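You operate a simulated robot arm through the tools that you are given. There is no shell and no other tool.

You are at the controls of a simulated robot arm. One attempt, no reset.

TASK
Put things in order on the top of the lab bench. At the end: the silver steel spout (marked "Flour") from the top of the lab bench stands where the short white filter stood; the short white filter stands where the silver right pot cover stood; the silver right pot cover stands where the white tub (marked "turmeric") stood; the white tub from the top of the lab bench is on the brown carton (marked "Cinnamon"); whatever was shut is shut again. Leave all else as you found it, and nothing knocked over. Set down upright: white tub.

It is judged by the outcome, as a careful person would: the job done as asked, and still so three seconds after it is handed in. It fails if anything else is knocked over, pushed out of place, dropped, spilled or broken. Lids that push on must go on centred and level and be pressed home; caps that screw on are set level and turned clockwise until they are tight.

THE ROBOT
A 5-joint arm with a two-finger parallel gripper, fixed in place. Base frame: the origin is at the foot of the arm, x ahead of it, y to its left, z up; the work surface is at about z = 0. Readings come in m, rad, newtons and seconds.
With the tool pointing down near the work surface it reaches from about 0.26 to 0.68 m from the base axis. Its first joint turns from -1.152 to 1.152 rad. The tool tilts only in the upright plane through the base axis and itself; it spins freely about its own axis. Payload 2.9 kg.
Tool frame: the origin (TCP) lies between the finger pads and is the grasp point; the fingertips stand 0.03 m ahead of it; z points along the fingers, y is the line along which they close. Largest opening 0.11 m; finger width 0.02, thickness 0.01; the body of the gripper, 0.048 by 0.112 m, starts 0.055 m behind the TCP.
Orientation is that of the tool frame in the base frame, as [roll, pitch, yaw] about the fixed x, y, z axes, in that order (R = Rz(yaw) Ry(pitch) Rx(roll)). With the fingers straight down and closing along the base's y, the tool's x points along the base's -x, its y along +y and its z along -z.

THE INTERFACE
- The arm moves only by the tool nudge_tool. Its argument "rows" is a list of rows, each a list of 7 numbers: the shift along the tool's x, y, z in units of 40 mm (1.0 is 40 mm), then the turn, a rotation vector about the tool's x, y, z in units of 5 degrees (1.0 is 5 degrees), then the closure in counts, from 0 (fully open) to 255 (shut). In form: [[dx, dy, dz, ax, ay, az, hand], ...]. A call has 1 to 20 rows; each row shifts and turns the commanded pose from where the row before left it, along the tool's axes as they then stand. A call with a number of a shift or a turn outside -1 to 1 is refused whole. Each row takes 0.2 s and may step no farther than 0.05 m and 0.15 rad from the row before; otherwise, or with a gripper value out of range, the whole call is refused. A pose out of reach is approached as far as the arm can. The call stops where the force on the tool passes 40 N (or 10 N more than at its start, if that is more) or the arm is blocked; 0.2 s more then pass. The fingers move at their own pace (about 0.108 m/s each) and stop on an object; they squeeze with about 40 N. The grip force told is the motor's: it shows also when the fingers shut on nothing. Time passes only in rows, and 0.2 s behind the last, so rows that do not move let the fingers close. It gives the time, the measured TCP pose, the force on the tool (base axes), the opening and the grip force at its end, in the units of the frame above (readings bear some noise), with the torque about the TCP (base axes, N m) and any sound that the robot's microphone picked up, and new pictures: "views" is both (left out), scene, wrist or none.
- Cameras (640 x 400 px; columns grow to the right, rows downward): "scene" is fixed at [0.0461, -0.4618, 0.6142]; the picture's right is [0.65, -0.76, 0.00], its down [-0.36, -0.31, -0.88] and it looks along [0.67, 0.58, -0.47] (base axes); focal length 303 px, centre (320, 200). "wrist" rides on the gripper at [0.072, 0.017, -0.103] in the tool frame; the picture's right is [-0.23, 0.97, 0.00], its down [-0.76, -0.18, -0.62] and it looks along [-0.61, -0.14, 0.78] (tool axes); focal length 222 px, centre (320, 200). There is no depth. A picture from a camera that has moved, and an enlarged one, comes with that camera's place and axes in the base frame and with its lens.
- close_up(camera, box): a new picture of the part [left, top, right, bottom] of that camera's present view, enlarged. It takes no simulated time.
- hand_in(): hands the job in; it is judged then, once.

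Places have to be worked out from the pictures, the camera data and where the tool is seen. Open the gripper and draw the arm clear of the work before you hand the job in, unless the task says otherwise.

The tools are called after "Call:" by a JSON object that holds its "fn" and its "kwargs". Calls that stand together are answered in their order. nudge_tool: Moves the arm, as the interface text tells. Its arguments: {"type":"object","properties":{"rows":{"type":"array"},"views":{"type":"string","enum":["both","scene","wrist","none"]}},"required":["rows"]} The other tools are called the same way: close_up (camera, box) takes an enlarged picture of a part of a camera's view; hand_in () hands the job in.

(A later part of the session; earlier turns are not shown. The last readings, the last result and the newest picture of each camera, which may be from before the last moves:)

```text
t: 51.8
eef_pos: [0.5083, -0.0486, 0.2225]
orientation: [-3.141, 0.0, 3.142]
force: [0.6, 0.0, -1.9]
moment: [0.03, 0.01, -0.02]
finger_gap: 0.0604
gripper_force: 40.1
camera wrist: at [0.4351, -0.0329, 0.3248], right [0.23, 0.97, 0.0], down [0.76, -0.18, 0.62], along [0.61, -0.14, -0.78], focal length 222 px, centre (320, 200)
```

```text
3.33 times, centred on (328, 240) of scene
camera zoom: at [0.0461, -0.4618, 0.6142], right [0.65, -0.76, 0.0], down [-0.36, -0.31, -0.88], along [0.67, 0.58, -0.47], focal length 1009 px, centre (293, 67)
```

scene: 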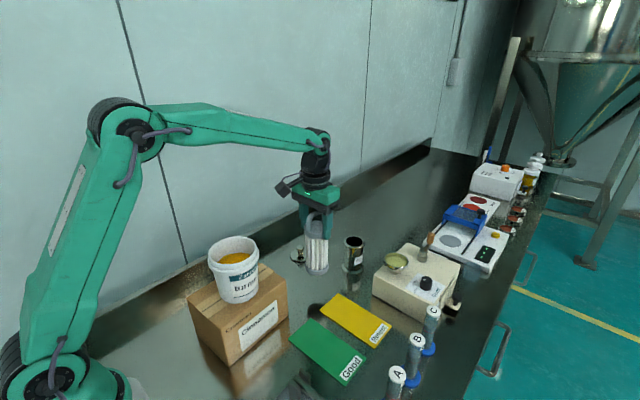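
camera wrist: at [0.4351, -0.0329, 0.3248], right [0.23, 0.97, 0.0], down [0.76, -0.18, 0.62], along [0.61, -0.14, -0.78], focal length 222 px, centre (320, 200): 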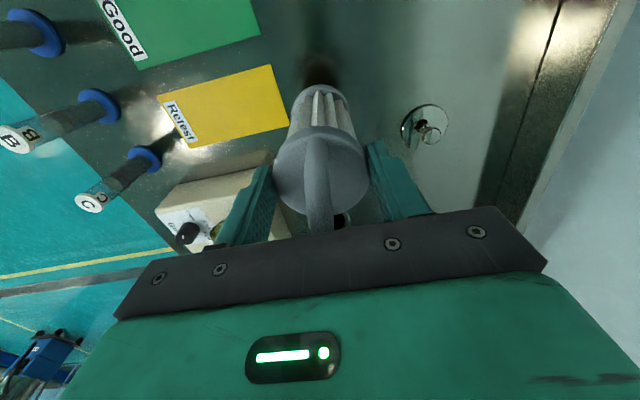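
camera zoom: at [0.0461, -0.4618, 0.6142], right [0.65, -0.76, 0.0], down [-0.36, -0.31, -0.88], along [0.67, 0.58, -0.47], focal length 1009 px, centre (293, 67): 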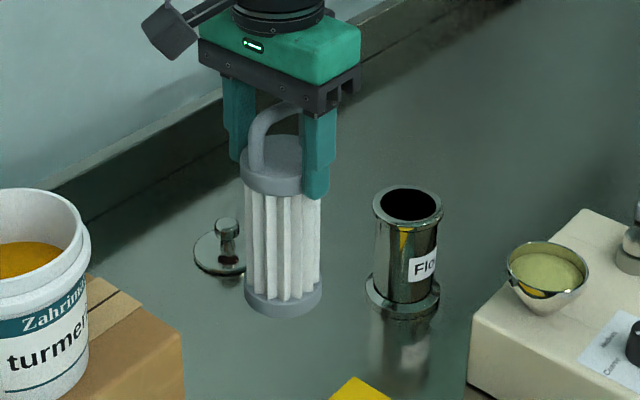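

Upright and secure. Carrying it toward the cover's former spot on the green card at (0.410, -0.190).

Call:
{"fn": "nudge_tool", "kwargs": {"rows": [[0.2, -0.29, 0, 0, 0, 0, 170], [0.4, -0.58, 0, 0, 0, 0, 170], [0.5, -0.73, 0, 0, 0, 0, 170], [0.5, -0.73, 0, 0, 0, 0, 170], [0.4, -0.58, 0, 0, 0, 0, 170], [0.3, -0.44, 0, 0, 0, 0, 170], [0.12, -0.18, 0, 0, 0, 0, 170], [0, 0, 0, 0, 0, 0, 170], [0, 0, 0, 0, 0, 0, 170]], "views": "both"}}

Call:
{"fn": "close_up", "kwargs": {"camera": "scene", "box": [270, 250, 400, 380]}}

```text
t: 53.8
eef_pos: [0.4093, -0.1893, 0.2217]
orientation: [3.141, -0.002, -3.141]
force: [0.7, 0.3, -1.4]
moment: [0.0, 0.04, -0.01]
finger_gap: 0.0606
gripper_force: 40.3
camera wrist: at [0.3366, -0.1747, 0.3249], right [0.23, 0.97, 0.0], down [0.76, -0.18, 0.62], along [0.61, -0.14, -0.78], focal length 222 px, centre (320, 200)
```

scene: 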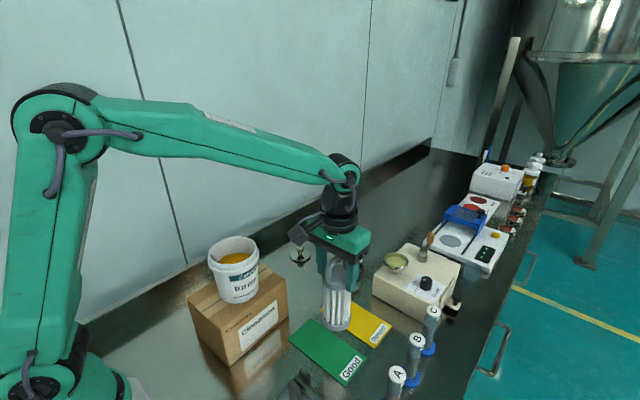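
wrist: 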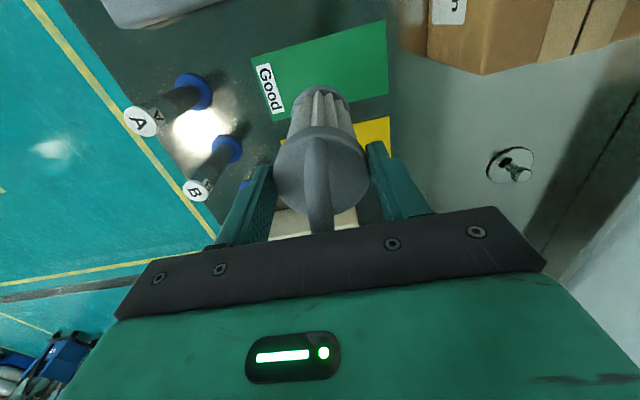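

```text
3.08 times, centred on (335, 315) of scene
camera zoom: at [0.0461, -0.4618, 0.6142], right [0.65, -0.76, 0.0], down [-0.36, -0.31, -0.88], along [0.67, 0.58, -0.47], focal length 932 px, centre (274, -154)
```

zoom: 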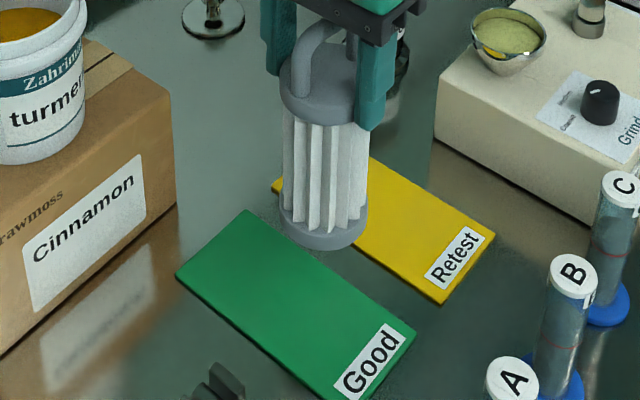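

In position over the green card. Lowering to about 1 cm above it.

Call:
{"fn": "nudge_tool", "kwargs": {"rows": [[-0.01, -0.015, 0.4, 0, 0, 0, 170], [0, 0, 0.5, 0, 0, 0, 170], [0, 0, 0.4, 0, 0, 0, 170], [0, 0, 0.3, 0, 0, 0, 170], [0, 0, 0, 0, 0, 0, 170], [0, 0, 0, 0, 0, 0, 170]], "views": "both"}}

Call:
{"fn": "close_up", "kwargs": {"camera": "scene", "box": [280, 280, 390, 380]}}

```text
t: 55.2
eef_pos: [0.4107, -0.1915, 0.1578]
orientation: [-3.141, 0.0, -3.141]
force: [-0.6, -0.4, -1.6]
moment: [0.0, 0.0, -0.02]
finger_gap: 0.0604
gripper_force: 40.4
camera wrist: at [0.3371, -0.1755, 0.2606], right [0.23, 0.97, 0.0], down [0.76, -0.18, 0.62], along [0.61, -0.14, -0.78], focal length 222 px, centre (320, 200)
```

scene: 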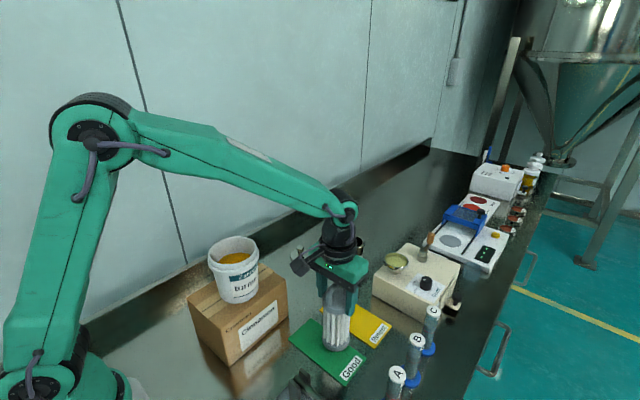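
wrist: 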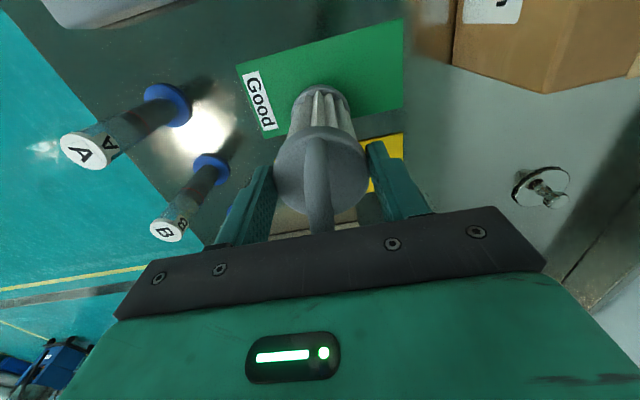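

```text
4.00 times, centred on (335, 330) of scene
camera zoom: at [0.0461, -0.4618, 0.6142], right [0.65, -0.76, 0.0], down [-0.36, -0.31, -0.88], along [0.67, 0.58, -0.47], focal length 1211 px, centre (260, -320)
```

zoom: 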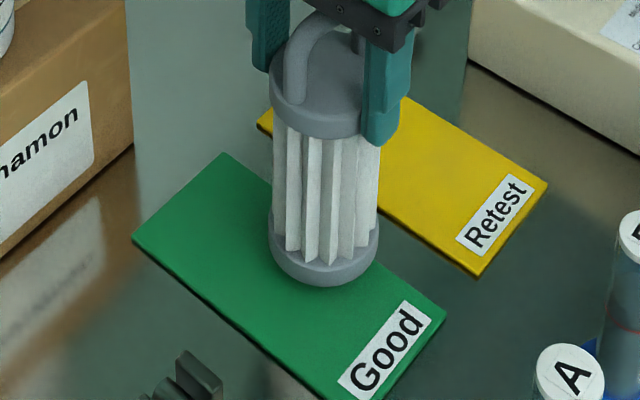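

About 1.2 cm above the card. Lowering slowly.

Call:
{"fn": "nudge_tool", "kwargs": {"rows": [[0, 0, 0.07, 0, 0, 0, 170], [0, 0, 0.07, 0, 0, 0, 170], [0, 0, 0.06, 0, 0, 0, 170], [0, 0, 0, 0, 0, 0, 170]], "views": "none"}}

Call:
{"fn": "nudge_tool", "kwargs": {"rows": [[0, 0, 0.035, 0, 0, 0, 170], [0, 0, 0, 0, 0, 0, 170]], "views": "none"}}

```text
t: 56.2
eef_pos: [0.4098, -0.1917, 0.1496]
orientation: [-3.141, 0.0, 3.142]
force: [-0.4, 0.1, -1.8]
moment: [0.03, 0.03, -0.02]
finger_gap: 0.0605
gripper_force: 39.9
```

```text
t: 56.8
eef_pos: [0.4092, -0.1904, 0.1469]
orientation: [3.14, 0.0, -3.141]
force: [0.3, 0.1, -1.2]
moment: [-0.04, 0.0, -0.04]
finger_gap: 0.0607
gripper_force: 40.2
```

Still free. Continuing in 1.2 mm steps until contact shows.

Call:
{"fn": "nudge_tool", "kwargs": {"rows": [[0, 0, 0.03, 0, 0, 0, 170], [0, 0, 0, 0, 0, 0, 170]], "views": "none"}}

Call:
{"fn": "nudge_tool", "kwargs": {"rows": [[0, 0, 0.02, 0, 0, 0, 170], [0, 0, 0, 0, 0, 0, 170]], "views": "none"}}

```text
t: 57.4
eef_pos: [0.4099, -0.1921, 0.1463]
orientation: [-3.141, 0.001, -3.141]
force: [-0.1, -0.9, -2.3]
moment: [0.01, 0.01, 0.0]
finger_gap: 0.0603
gripper_force: 40.1
```

```text
t: 58.0
eef_pos: [0.4093, -0.191, 0.1464]
orientation: [3.141, 0.0, -3.14]
force: [-0.2, 1.5, 5.1]
moment: [0.34, 0.1, -0.03]
finger_gap: 0.0605
gripper_force: 39.8
```

Contact has begun (about 7 N). One more 0.8 mm to seat it flat, then look.

Call:
{"fn": "nudge_tool", "kwargs": {"rows": [[0, 0, 0.02, 0, 0, 0, 170], [0, 0, 0, 0, 0, 0, 170]], "views": "both"}}

Call:
{"fn": "close_up", "kwargs": {"camera": "scene", "box": [280, 280, 390, 380]}}

```text
t: 58.6
eef_pos: [0.4117, -0.1903, 0.1471]
orientation: [3.141, 0.001, 3.14]
force: [-3.4, 3.0, 15.0]
moment: [0.52, 0.44, 0.01]
finger_gap: 0.0606
gripper_force: 40.4
camera wrist: at [0.3377, -0.1762, 0.2497], right [0.23, 0.97, 0.0], down [0.76, -0.18, 0.62], along [0.61, -0.14, -0.78], focal length 222 px, centre (320, 200)
```

scene: 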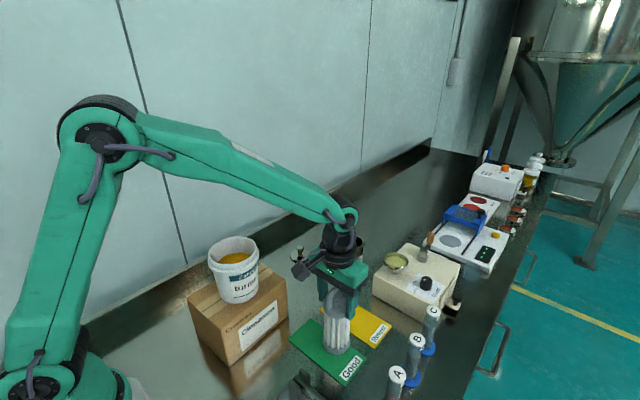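
wrist: 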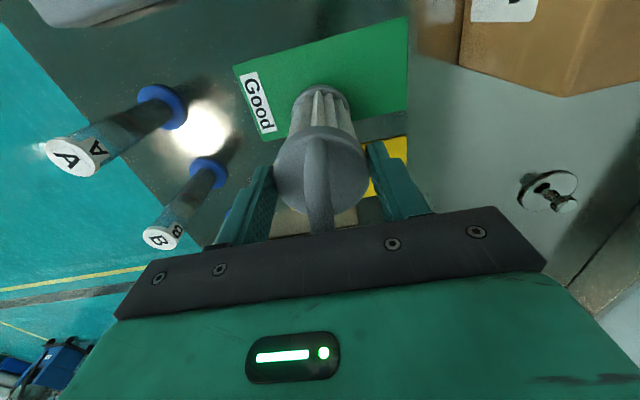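

```text
4.00 times, centred on (335, 330) of scene
camera zoom: at [0.046, -0.4618, 0.6143], right [0.65, -0.76, 0.0], down [-0.36, -0.31, -0.88], along [0.67, 0.58, -0.47], focal length 1211 px, centre (260, -320)
```

zoom: 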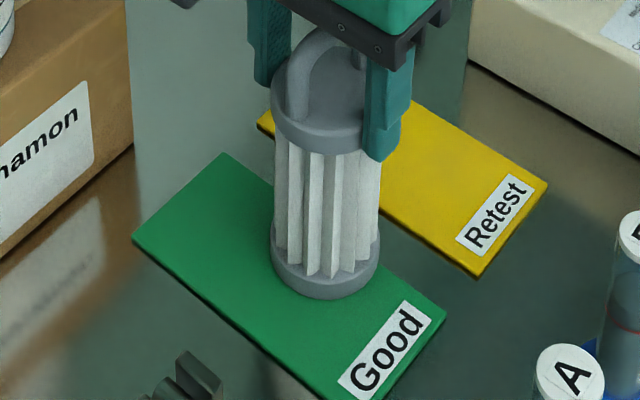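

The filter is seated on the green card, upright. Easing up 1 mm and releasing gradually.

Call:
{"fn": "nudge_tool", "kwargs": {"rows": [[0, 0, -0.03, 0, 0, 0, 170], [0, 0, 0, 0, 0, 0, 170], [0, 0, 0, 0, 0, 0, 114], [0, 0, 0, 0, 0, 0, 104], [0, 0, 0, 0, 0, 0, 90], [0, 0, 0, 0, 0, 0, 60], [0, 0, 0, 0, 0, 0, 20], [0, 0, 0, 0, 0, 0, 0], [0, 0, 0, 0, 0, 0, 0]], "views": "both"}}

Call:
{"fn": "close_up", "kwargs": {"camera": "wrist", "box": [208, 60, 432, 260]}}

Call:
{"fn": "close_up", "kwargs": {"camera": "scene", "box": [280, 280, 390, 380]}}

```text
t: 60.6
eef_pos: [0.4098, -0.1912, 0.1465]
orientation: [3.142, 0.0, 3.141]
force: [0.0, -0.2, -1.2]
moment: [0.02, 0.0, 0.01]
finger_gap: 0.1097
gripper_force: 0.0
camera wrist: at [0.3376, -0.1759, 0.2496], right [0.23, 0.97, 0.0], down [0.76, -0.18, 0.62], along [0.61, -0.14, -0.78], focal length 222 px, centre (320, 200)
```

scene: 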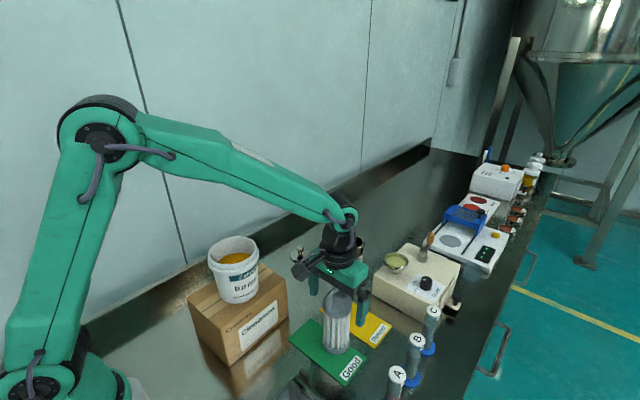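
wrist: 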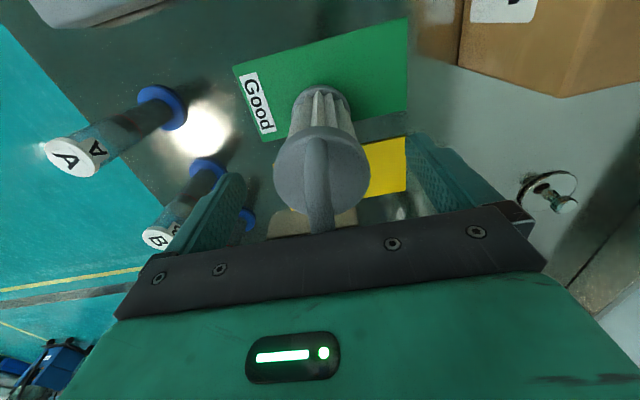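

```text
2.00 times, centred on (320, 160) of wrist
camera zoom: at [0.3376, -0.1759, 0.2496], right [0.23, 0.97, 0.0], down [0.76, -0.18, 0.62], along [0.61, -0.14, -0.78], focal length 444 px, centre (320, 280)
```

zoom: 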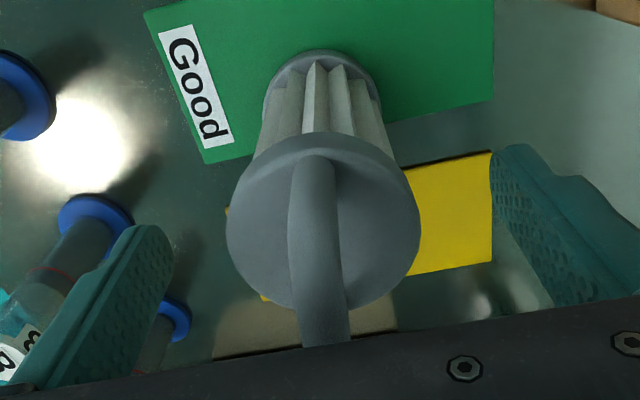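

```text
4.00 times, centred on (335, 330) of scene
camera zoom: at [0.0461, -0.4618, 0.6142], right [0.65, -0.76, 0.0], down [-0.36, -0.31, -0.88], along [0.67, 0.58, -0.47], focal length 1211 px, centre (260, -320)
```

zoom: 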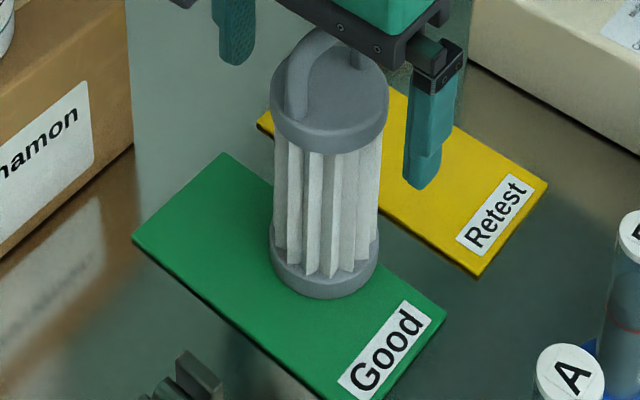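

Released cleanly with the filter standing on the card. Rising clear of the handle and moving over the spout.

Call:
{"fn": "nudge_tool", "kwargs": {"rows": [[0, 0, -0.2, 0, 0, 0, 0], [0, 0, -0.4, 0, 0, 0, 0], [0, 0, -0.7, 0, 0, 0, 0], [0, 0, -0.9, 0, 0, 0, 0], [0, 0, -0.8, 0, 0, 0, 0], [0, 0, -0.3, 0, 0, 0, 0], [-0.4, 0.2, 0, 0, 0, 0, 0], [-0.7, 0.35, 0, 0, 0, 0, 0], [-0.9, 0.45, 0, 0, 0, 0, 0], [-0.9, 0.45, 0, 0, 0, 0, 0], [-0.9, 0.45, 0, 0, 0, 0, 0], [-0.9, 0.45, 0, 0, 0, 0, 0], [-0.7, 0.35, 0, 0, 0, 0, 0], [-0.43, 0.2, 0.5, 0, 0, 0, 0], [0, 0, 0.6, 0, 0, 0, 0], [0, 0, 0, 0, 0, 0, 0], [0, 0, 0, 0, 0, 0, 0]], "views": "both"}}

Call:
{"fn": "close_up", "kwargs": {"camera": "wrist", "box": [240, 40, 400, 190]}}

Call:
{"fn": "close_up", "kwargs": {"camera": "scene", "box": [290, 200, 420, 320]}}

```text
t: 64.2
eef_pos: [0.6411, -0.0729, 0.2331]
orientation: [-3.141, -0.004, -3.141]
force: [-0.1, 0.4, -0.6]
moment: [0.02, 0.01, -0.03]
finger_gap: 0.1101
gripper_force: 0.0
out of reach, approached as far as the arm can: row 14, 15
camera wrist: at [0.5689, -0.0579, 0.3367], right [0.23, 0.97, 0.0], down [0.76, -0.18, 0.62], along [0.6, -0.14, -0.78], focal length 222 px, centre (320, 200)
```

scene: 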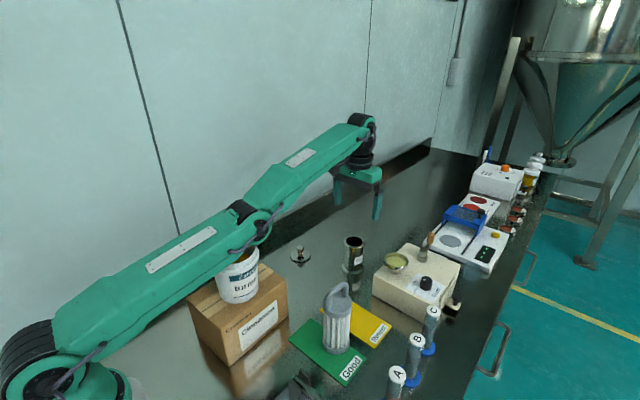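
wrist: 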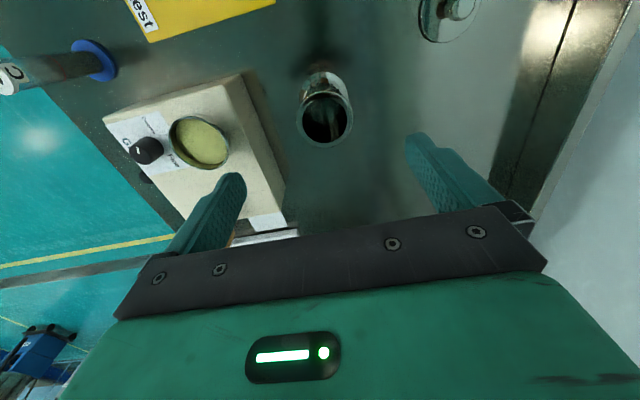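

```text
2.67 times, centred on (320, 115) of wrist
camera zoom: at [0.5689, -0.0579, 0.3367], right [0.23, 0.97, 0.0], down [0.76, -0.18, 0.62], along [0.6, -0.14, -0.78], focal length 592 px, centre (320, 427)
```

zoom: 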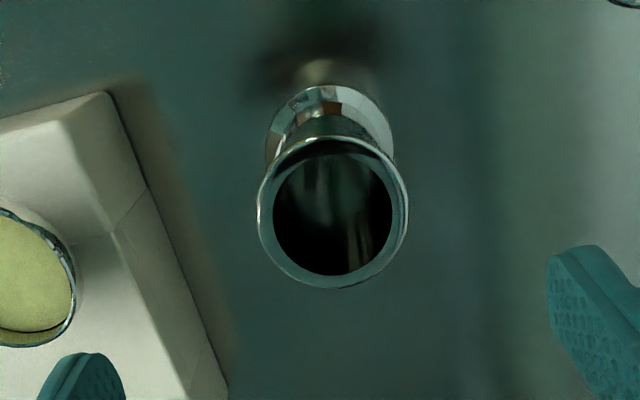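

```text
3.33 times, centred on (355, 260) of scene
camera zoom: at [0.0461, -0.4618, 0.6142], right [0.65, -0.76, 0.0], down [-0.36, -0.31, -0.88], along [0.67, 0.58, -0.47], focal length 1009 px, centre (203, 0)
```

zoom: 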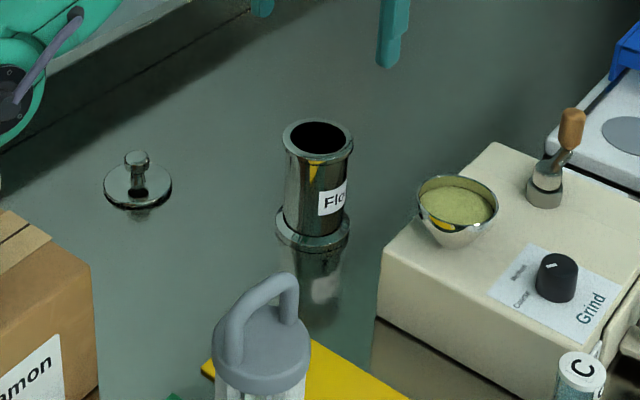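

The arm is almost fully stretched here, and its upper link passes just over the tub on the carton. Before moving further I'll check that closely.

Call:
{"fn": "close_up", "kwargs": {"camera": "scene", "box": [160, 190, 320, 310]}}

Call:
{"fn": "close_up", "kwargs": {"camera": "scene", "box": [205, 225, 275, 310]}}

```text
3.33 times, centred on (240, 250) of scene
camera zoom: at [0.0461, -0.4618, 0.6142], right [0.65, -0.76, 0.0], down [-0.36, -0.31, -0.88], along [0.67, 0.58, -0.47], focal length 1009 px, centre (587, 33)
```

zoom: 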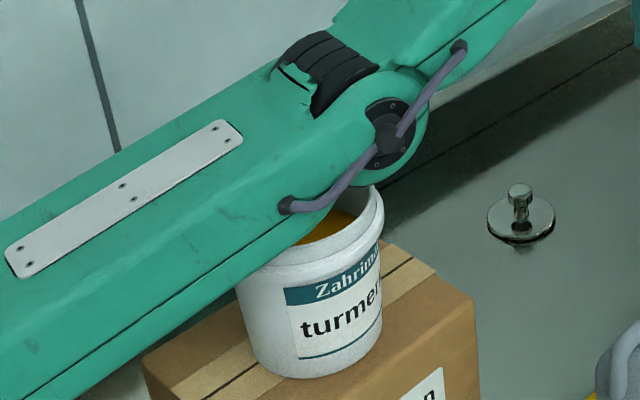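

```text
4.71 times, centred on (240, 268) of scene
camera zoom: at [0.0461, -0.4618, 0.6142], right [0.65, -0.76, 0.0], down [-0.36, -0.31, -0.88], along [0.67, 0.58, -0.47], focal length 1425 px, centre (696, -118)
```

zoom: 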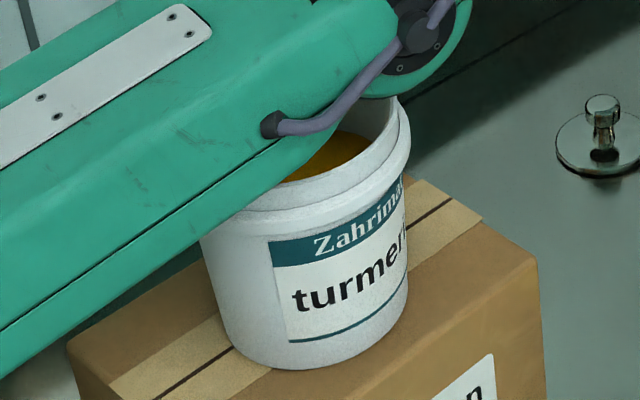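

The tub and link are separated by roughly 2–3 cm and the tub has not moved; going lower at this radius raises the elbow further, so I'll keep the tool low from here. Descending while shifting about 5 mm outward and 4 mm in +y toward the spout's centre.

Call:
{"fn": "nudge_tool", "kwargs": {"rows": [[0, 0, 0.5, 0, 0, 0, 0], [-0.1, 0.08, 0.5, 0, 0, 0, 0], [0, 0, 0.5, 0, 0, 0, 0], [0, 0, 0, 0, 0, 0, 0], [0, 0, 0, 0, 0, 0, 0]], "views": "both"}}

Call:
{"fn": "close_up", "kwargs": {"camera": "wrist", "box": [224, 50, 416, 200]}}

Call:
{"fn": "close_up", "kwargs": {"camera": "scene", "box": [160, 190, 320, 310]}}

```text
t: 65.4
eef_pos: [0.6567, -0.0727, 0.1773]
orientation: [-3.141, -0.003, 3.141]
force: [-0.1, -0.4, -0.5]
moment: [-0.02, 0.0, -0.01]
finger_gap: 0.1101
gripper_force: 0.0
out of reach, approached as far as the arm can: row 1, 3
camera wrist: at [0.5851, -0.0572, 0.281], right [0.23, 0.97, 0.0], down [0.76, -0.18, 0.62], along [0.6, -0.14, -0.78], focal length 222 px, centre (320, 200)
```

scene: 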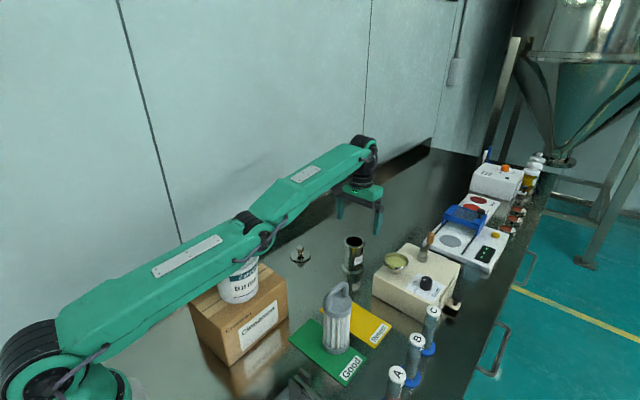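
wrist: 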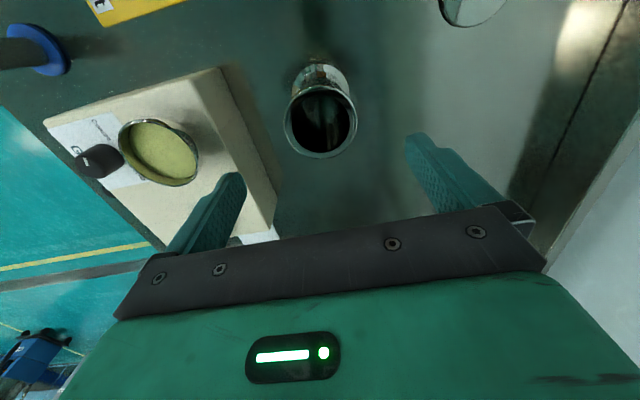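

```text
2.67 times, centred on (320, 125) of wrist
camera zoom: at [0.5851, -0.0572, 0.281], right [0.23, 0.97, 0.0], down [0.76, -0.18, 0.62], along [0.6, -0.14, -0.78], focal length 592 px, centre (320, 400)
```

zoom: 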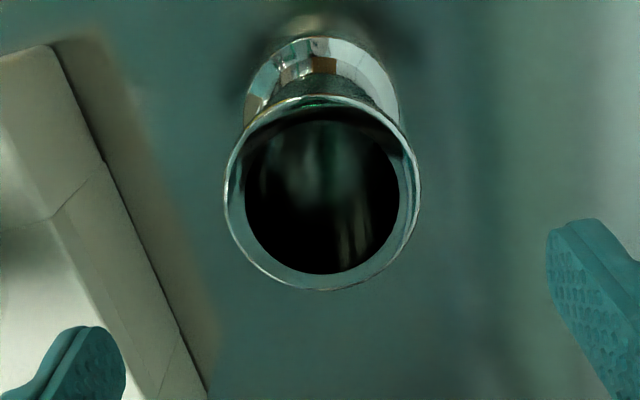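

```text
3.33 times, centred on (240, 250) of scene
camera zoom: at [0.0461, -0.4618, 0.6142], right [0.65, -0.76, 0.0], down [-0.36, -0.31, -0.88], along [0.67, 0.58, -0.47], focal length 1009 px, centre (587, 33)
```

zoom: 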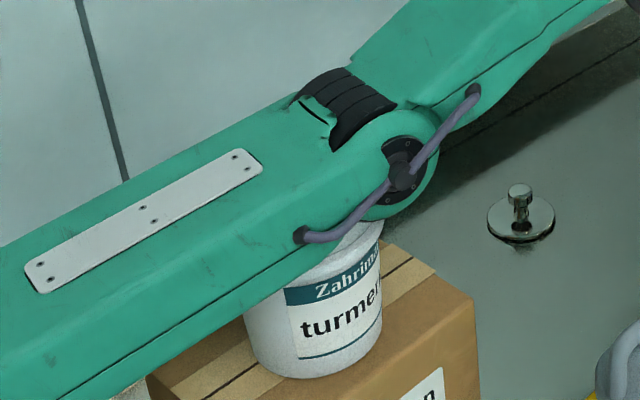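

This pose is nearly fully stretched, and the elbow has dropped to about 1.5 cm above the tub's rim — the tub hasn't moved, but I don't want it lower. I'll back inward and up a little to bend the elbow upward, watching closely.

Call:
{"fn": "nudge_tool", "kwargs": {"rows": [[0.2, 0, -0.25, 0, 0, 0, 0], [0.2, 0, -0.1, 0, 0, 0, 0], [0, 0, 0, 0, 0, 0, 0]], "views": "scene"}}

Call:
{"fn": "close_up", "kwargs": {"camera": "scene", "box": [160, 190, 320, 310]}}

```text
t: 66.2
eef_pos: [0.6535, -0.074, 0.1936]
orientation: [-3.141, -0.004, -3.141]
force: [-0.5, 0.0, 0.1]
moment: [0.03, -0.04, -0.01]
finger_gap: 0.1102
gripper_force: 0.0
out of reach, approached as far as the arm can: row 1, 2
```

scene: 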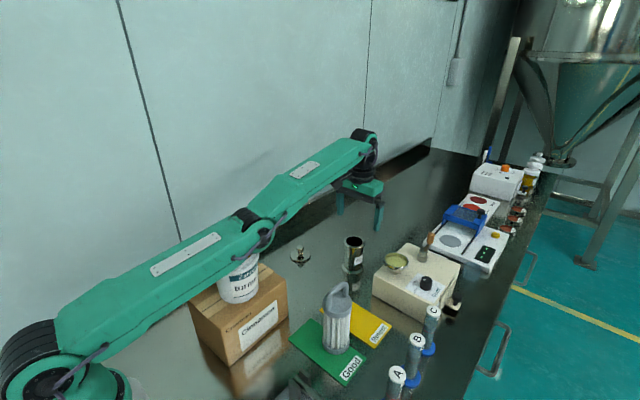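

```text
3.33 times, centred on (240, 250) of scene
camera zoom: at [0.0461, -0.4618, 0.6142], right [0.65, -0.76, 0.0], down [-0.36, -0.31, -0.88], along [0.67, 0.58, -0.47], focal length 1009 px, centre (587, 33)
```

zoom: 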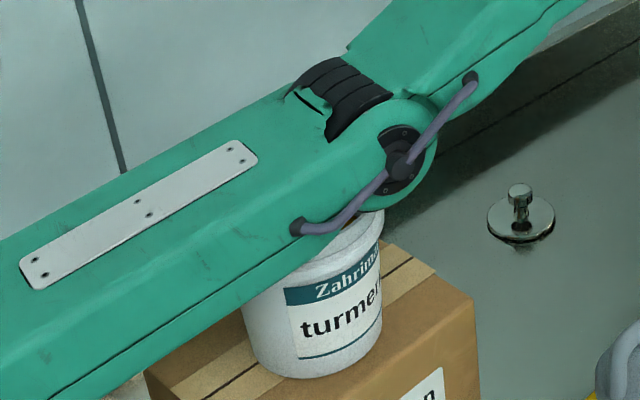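

The tool only slid along its reach limit (arm straight). I need to know whether the elbow is bent slightly up or down before commanding more, so I'll inspect the arm's joints.

Call:
{"fn": "close_up", "kwargs": {"camera": "scene", "box": [0, 300, 160, 400]}}

Call:
{"fn": "close_up", "kwargs": {"camera": "scene", "box": [290, 115, 418, 195]}}

Call:
{"fn": "close_up", "kwargs": {"camera": "scene", "box": [200, 160, 360, 280]}}

```text
4.00 times, centred on (80, 350) of scene
camera zoom: at [0.0461, -0.4618, 0.6142], right [0.65, -0.76, 0.0], down [-0.36, -0.31, -0.88], along [0.67, 0.58, -0.47], focal length 1211 px, centre (1280, -400)
```

zoom: 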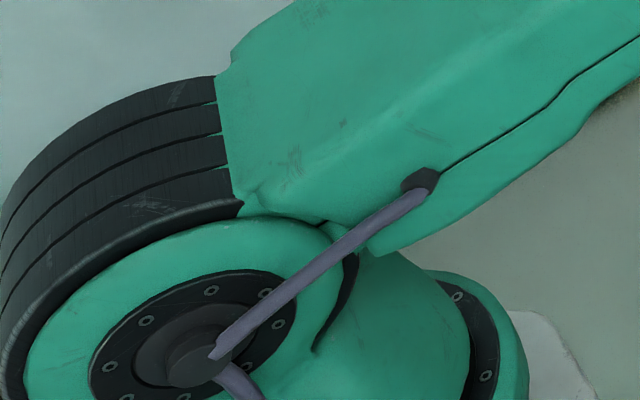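

```text
5.00 times, centred on (354, 155) of scene
camera zoom: at [0.0461, -0.4618, 0.6142], right [0.65, -0.76, 0.0], down [-0.36, -0.31, -0.88], along [0.67, 0.58, -0.47], focal length 1514 px, centre (150, 425)
```

zoom: 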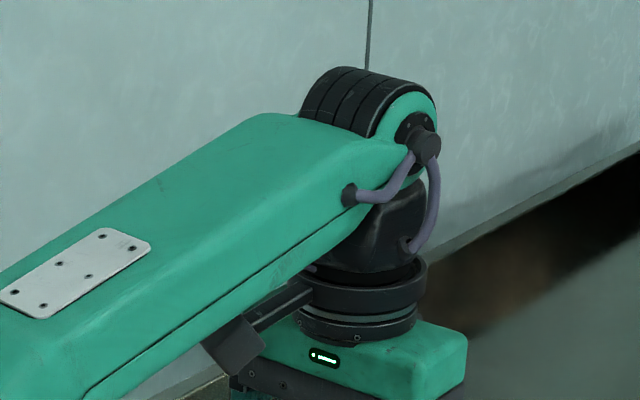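

```text
3.33 times, centred on (280, 220) of scene
camera zoom: at [0.0461, -0.4618, 0.6142], right [0.65, -0.76, 0.0], down [-0.36, -0.31, -0.88], along [0.67, 0.58, -0.47], focal length 1009 px, centre (453, 133)
```

zoom: 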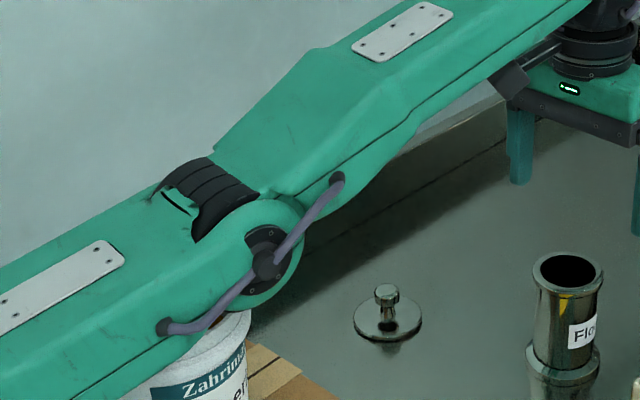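

The arm is at full stretch, where it can only slide along its reach circle. I'll follow that circle upward to lift the elbow well clear of the tub before bending the arm again.

Call:
{"fn": "nudge_tool", "kwargs": {"rows": [[0.236, 0.027, -0.75, 0, 0, 0, 0], [0.256, 0.029, -0.75, 0, 0, 0, 0], [0.286, 0.032, -0.75, 0, 0, 0, 0], [0, 0, 0, 0, 0, 0, 0]], "views": "scene"}}

Call:
{"fn": "close_up", "kwargs": {"camera": "scene", "box": [160, 170, 320, 310]}}

```text
t: 67.2
eef_pos: [0.6234, -0.0715, 0.2834]
orientation: [3.14, 0.0, 3.141]
force: [0.7, -0.2, -0.2]
moment: [0.03, 0.0, -0.02]
finger_gap: 0.1098
gripper_force: 0.1
out of reach, approached as far as the arm can: row 2
```

scene: 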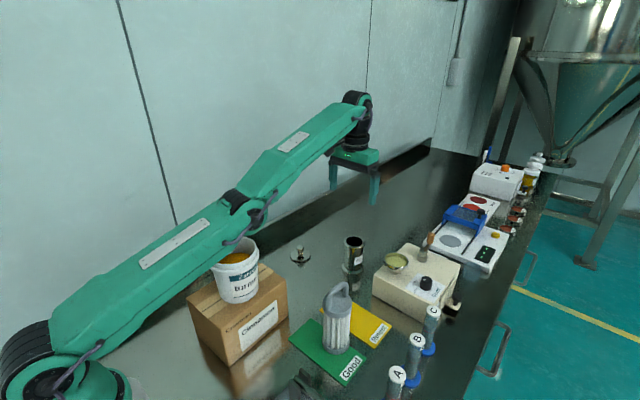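

```text
2.86 times, centred on (240, 240) of scene
camera zoom: at [0.0461, -0.4618, 0.6142], right [0.65, -0.76, 0.0], down [-0.36, -0.31, -0.88], along [0.67, 0.58, -0.47], focal length 865 px, centre (549, 86)
```

zoom: 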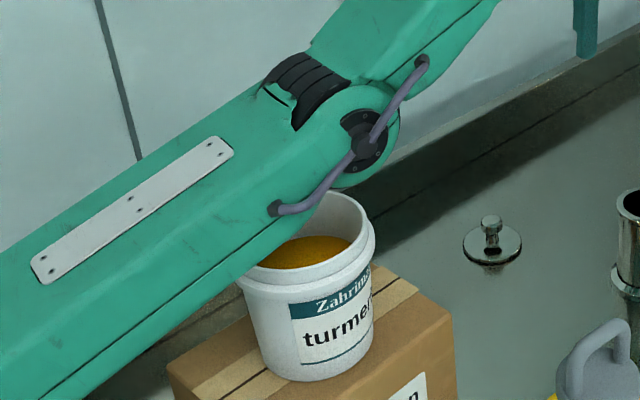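

Row 3 was reached and the elbow is now higher; the tub is untouched. Continuing up along the circle to gain more room.

Call:
{"fn": "nudge_tool", "kwargs": {"rows": [[0.33, 0.038, -0.75, 0, 0, 0, 0], [0.38, 0.043, -0.75, 0, 0, 0, 0], [0.43, 0.048, -0.75, 0, 0, 0, 0], [0.49, 0.055, -0.75, 0, 0, 0, 0], [0, 0, 0, 0, 0, 0, 0]], "views": "scene"}}

Call:
{"fn": "close_up", "kwargs": {"camera": "scene", "box": [160, 130, 320, 310]}}

```text
t: 68.4
eef_pos: [0.5574, -0.0635, 0.4026]
orientation: [-3.142, -0.001, -3.141]
force: [0.3, -0.2, 0.5]
moment: [-0.01, -0.02, -0.01]
finger_gap: 0.1098
gripper_force: 0.1
```

scene: 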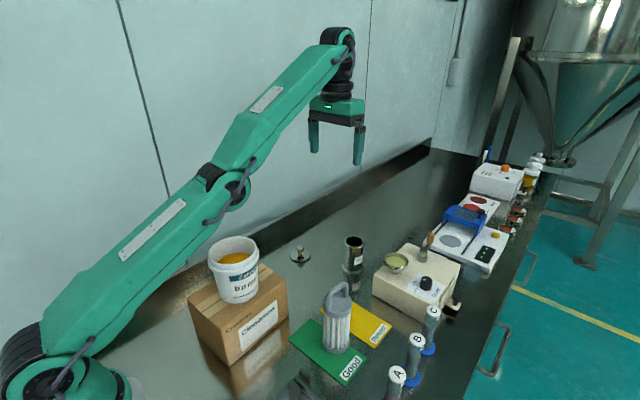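

```text
2.22 times, centred on (240, 220) of scene
camera zoom: at [0.0461, -0.4618, 0.6142], right [0.65, -0.76, 0.0], down [-0.36, -0.31, -0.88], along [0.67, 0.58, -0.47], focal length 673 px, centre (498, 156)
```

zoom: 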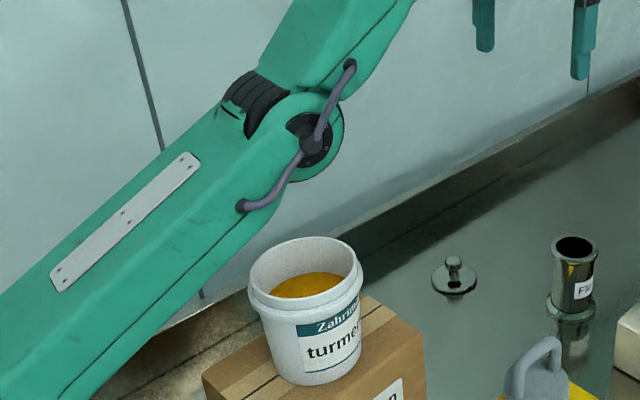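

The elbow now has plenty of room above the tub. I'll command 1 cm inward to see which way the elbow bends.

Call:
{"fn": "nudge_tool", "kwargs": {"rows": [[0.25, 0.028, 0, 0, 0, 0, 0], [0, 0, 0, 0, 0, 0, 0]], "views": "scene"}}

Call:
{"fn": "close_up", "kwargs": {"camera": "scene", "box": [160, 130, 320, 310]}}

```text
t: 69.0
eef_pos: [0.5565, -0.0628, 0.4071]
orientation: [-3.141, -0.001, -3.141]
force: [0.6, 0.2, 0.7]
moment: [0.01, -0.02, -0.02]
finger_gap: 0.1098
gripper_force: 0.1
out of reach, approached as far as the arm can: row 1
```

scene: 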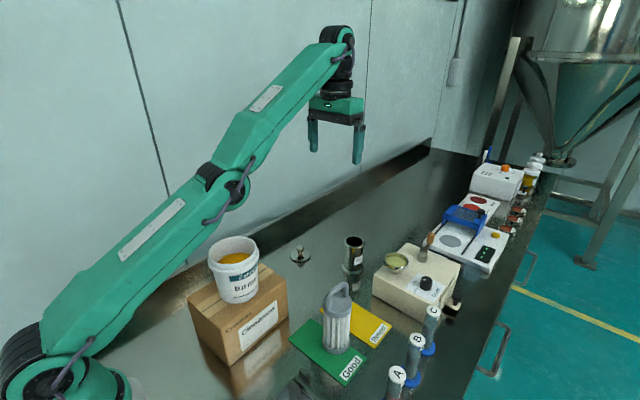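

```text
2.22 times, centred on (240, 220) of scene
camera zoom: at [0.0461, -0.4618, 0.6142], right [0.65, -0.76, 0.0], down [-0.36, -0.31, -0.88], along [0.67, 0.58, -0.47], focal length 673 px, centre (498, 156)
```

zoom: 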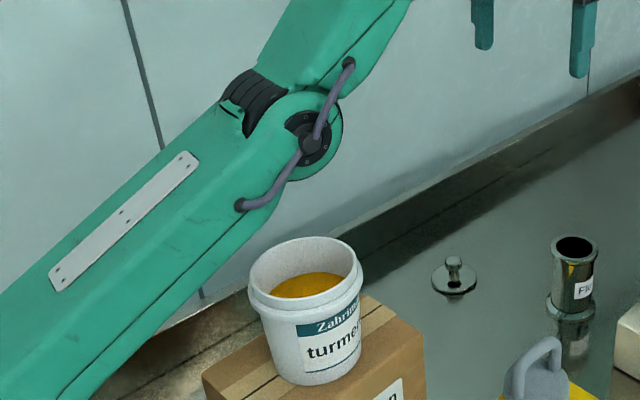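

Inward motion is blocked right at full stretch, which suggests the elbow sits at its straight limit. Swinging the tool about the wrist (fingertips toward the base) should share some motion with the elbow and bend it upward; trying 15° of that up here where there is room.

Call:
{"fn": "nudge_tool", "kwargs": {"rows": [[0.45, 0.05, 0, 0, 1, 0, 0], [0.45, 0.05, 0, 0, 1, 0, 0], [0.45, 0.05, 0, 0, 1, 0, 0], [0, 0, 0, 0, 0, 0, 0]], "views": "scene"}}

Call:
{"fn": "close_up", "kwargs": {"camera": "scene", "box": [160, 130, 320, 310]}}

```text
t: 70.0
eef_pos: [0.4971, -0.0571, 0.4053]
orientation: [3.111, -0.26, 3.141]
force: [0.0, -0.1, -0.4]
moment: [-0.01, 0.0, -0.04]
finger_gap: 0.1101
gripper_force: 0.2
out of reach, approached as far as the arm can: row 3
```

scene: 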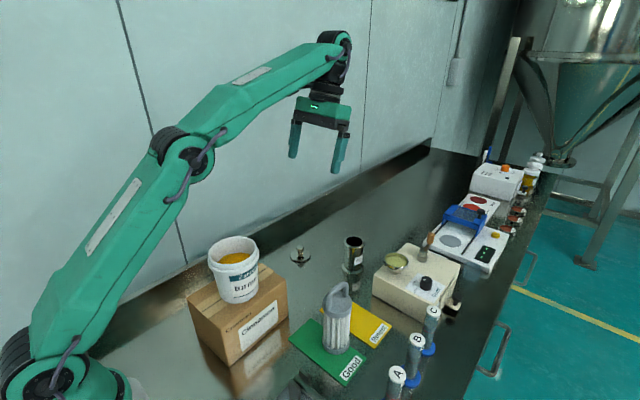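

```text
2.22 times, centred on (240, 220) of scene
camera zoom: at [0.0461, -0.4618, 0.6142], right [0.65, -0.76, 0.0], down [-0.36, -0.31, -0.88], along [0.67, 0.58, -0.47], focal length 673 px, centre (498, 156)
```

zoom: 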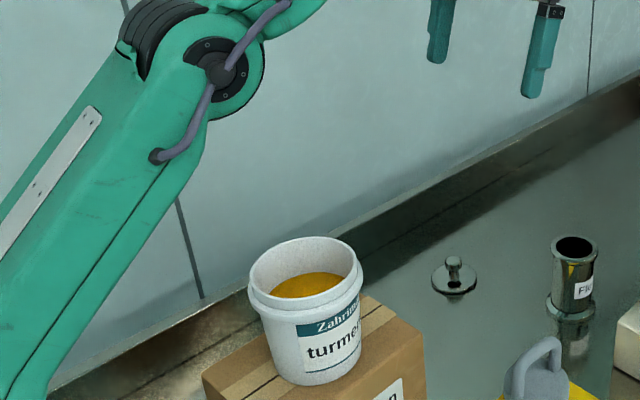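

The elbow has bent upward and freed up. Now turning the tool back upright (in the arm's plane) up here.

Call:
{"fn": "nudge_tool", "kwargs": {"rows": [[0.2, 0.02, 0, 0.115, -0.993, 0, 0], [0.2, 0.02, 0, 0.115, -0.993, 0, 0], [0.1, 0.01, 0, 0.115, -0.993, 0, 0], [0, 0, 0, 0, 0, 0, 0], [0, 0, 0, 0, 0, 0, 0]], "views": "scene"}}

```text
t: 71.2
eef_pos: [0.4785, -0.0536, 0.4106]
orientation: [-3.142, 0.002, -3.139]
force: [-0.4, 0.1, 0.3]
moment: [-0.03, 0.02, -0.01]
finger_gap: 0.1099
gripper_force: 0.0
```

scene: 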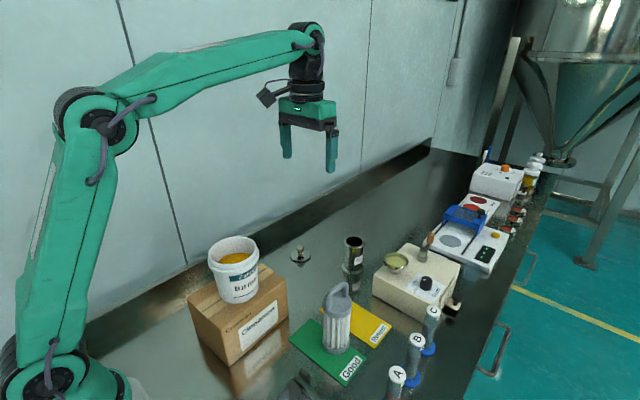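

Upright again at a comfortable reach. Descending to z 0.155 here over the empty middle of the bench, then heading outward low toward the spout, stopping short to look.

Call:
{"fn": "nudge_tool", "kwargs": {"rows": [[-0.05, 0, 0.6, 0, 0, 0, 0], [-0.05, 0, 0.8, 0, 0, 0, 0], [-0.05, 0, 0.8, 0, 0, 0, 0], [-0.05, 0, 0.8, 0, 0, 0, 0], [-0.05, 0, 0.8, 0, 0, 0, 0], [-0.05, 0, 0.8, 0, 0, 0, 0], [-0.05, 0, 0.8, 0, 0, 0, 0], [-0.05, 0, 0.7, 0, 0, 0, 0], [-0.05, 0, 0.29, 0, 0, 0, 0], [0, 0, 0, 0, 0, 0, 0]], "views": "none"}}

Call:
{"fn": "nudge_tool", "kwargs": {"rows": [[-0.5, -0.05, 0, 0, 0, 0, 0], [-0.7, -0.1, 0, 0, 0, 0, 0], [-0.7, -0.1, 0, 0, 0, 0, 0], [-0.6, -0.1, 0, 0, 0, 0, 0], [-0.4, -0.05, 0, 0, 0, 0, 0], [0, 0, 0, 0, 0, 0, 0], [0, 0, 0, 0, 0, 0, 0]], "views": "both"}}

```text
t: 73.4
eef_pos: [0.4964, -0.0635, 0.1546]
orientation: [3.141, 0.002, -3.138]
force: [-0.1, -0.7, -0.2]
moment: [0.0, 0.05, 0.0]
finger_gap: 0.1098
gripper_force: 0.1
```

```text
t: 75.0
eef_pos: [0.6117, -0.0773, 0.1558]
orientation: [3.141, 0.002, -3.138]
force: [-0.6, -0.3, -0.8]
moment: [-0.03, -0.03, -0.02]
finger_gap: 0.1099
gripper_force: 0.1
camera wrist: at [0.5391, -0.0626, 0.2583], right [0.22, 0.97, 0.0], down [0.76, -0.17, 0.62], along [0.61, -0.14, -0.78], focal length 222 px, centre (320, 200)
```

scene: 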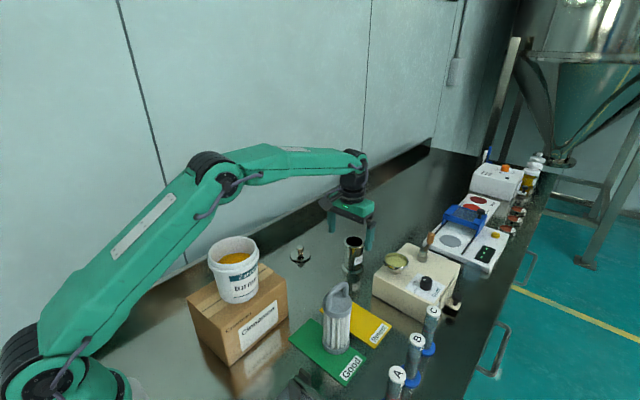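
wrist: 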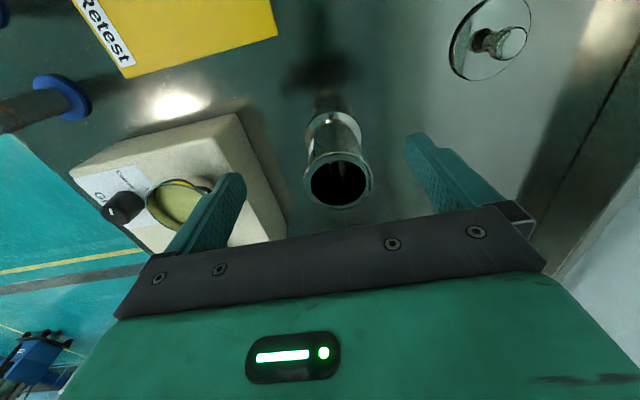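

Elbow is high and clear of the tub now. The grinder box edge is near y ≈ -0.138, so I'll narrow the opening to about 0.08 m before going down beside the spout. Zooming to measure the spout.

Call:
{"fn": "close_up", "kwargs": {"camera": "wrist", "box": [240, 110, 432, 230]}}

Call:
{"fn": "close_up", "kwargs": {"camera": "scene", "box": [320, 190, 448, 310]}}

```text
3.33 times, centred on (336, 170) of wrist
camera zoom: at [0.5391, -0.0626, 0.2583], right [0.22, 0.97, 0.0], down [0.76, -0.17, 0.62], along [0.61, -0.14, -0.78], focal length 740 px, centre (267, 300)
```

zoom: 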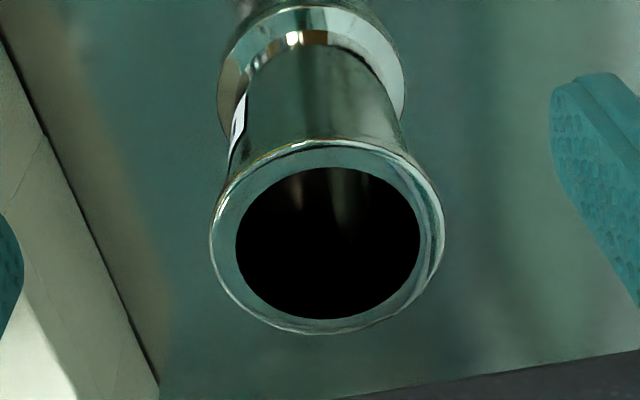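

```text
3.33 times, centred on (384, 250) of scene
camera zoom: at [0.0461, -0.4618, 0.6142], right [0.65, -0.76, 0.0], down [-0.36, -0.31, -0.88], along [0.67, 0.58, -0.47], focal length 1009 px, centre (107, 33)
```

zoom: 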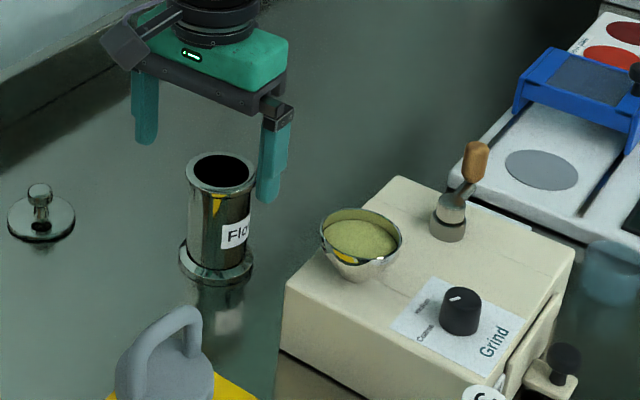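

Spout centre works out at about (0.6455, -0.070). Moving over it at the same height with the fingers narrowed to about 0.08 m.

Call:
{"fn": "nudge_tool", "kwargs": {"rows": [[-0.3, 0.07, 0, 0, 0, 0, 70], [-0.3, 0.07, 0, 0, 0, 0, 70], [-0.24, 0.05, 0, 0, 0, 0, 70], [0, 0, 0, 0, 0, 0, 70], [0, 0, 0, 0, 0, 0, 70]], "views": "both"}}

Call:
{"fn": "close_up", "kwargs": {"camera": "wrist", "box": [224, 60, 416, 200]}}

Call:
{"fn": "close_up", "kwargs": {"camera": "scene", "box": [160, 130, 320, 310]}}

```text
t: 76.2
eef_pos: [0.6459, -0.0698, 0.1551]
orientation: [-3.141, 0.002, -3.137]
force: [-0.5, 0.7, 0.1]
moment: [-0.01, 0.01, 0.03]
finger_gap: 0.08
gripper_force: 0.0
camera wrist: at [0.5729, -0.0548, 0.2585], right [0.22, 0.97, 0.0], down [0.76, -0.17, 0.62], along [0.61, -0.14, -0.78], focal length 222 px, centre (320, 200)
```

scene: 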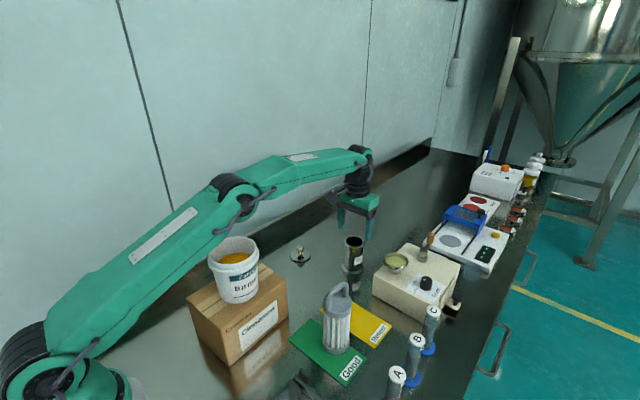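
wrist: 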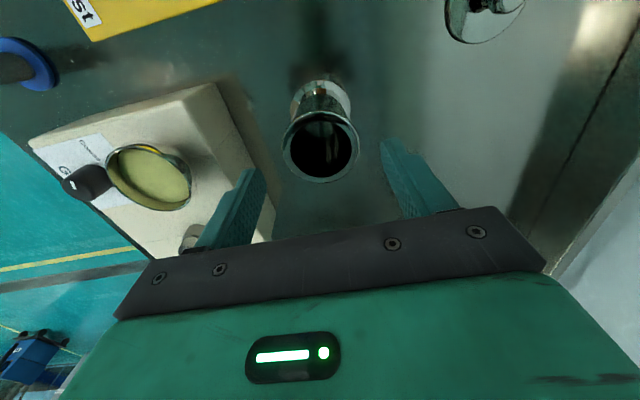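

```text
2.86 times, centred on (320, 130) of wrist
camera zoom: at [0.5729, -0.0548, 0.2585], right [0.22, 0.97, 0.0], down [0.76, -0.17, 0.62], along [0.61, -0.14, -0.78], focal length 635 px, centre (320, 400)
```

zoom: 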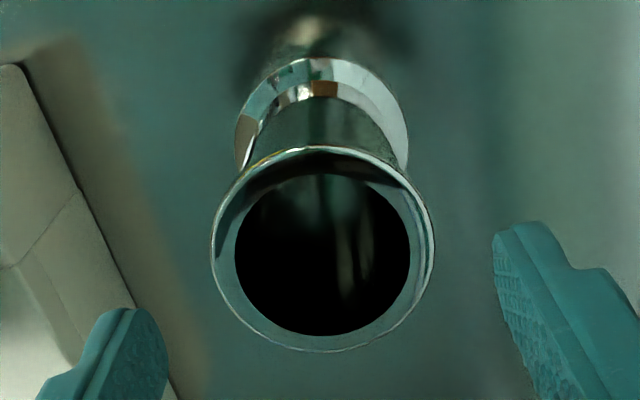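

```text
2.22 times, centred on (240, 220) of scene
camera zoom: at [0.0461, -0.4618, 0.6142], right [0.65, -0.76, 0.0], down [-0.36, -0.31, -0.88], along [0.67, 0.58, -0.47], focal length 673 px, centre (498, 156)
```

zoom: 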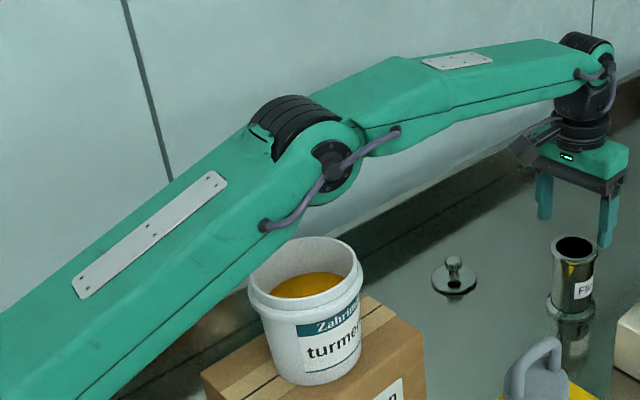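

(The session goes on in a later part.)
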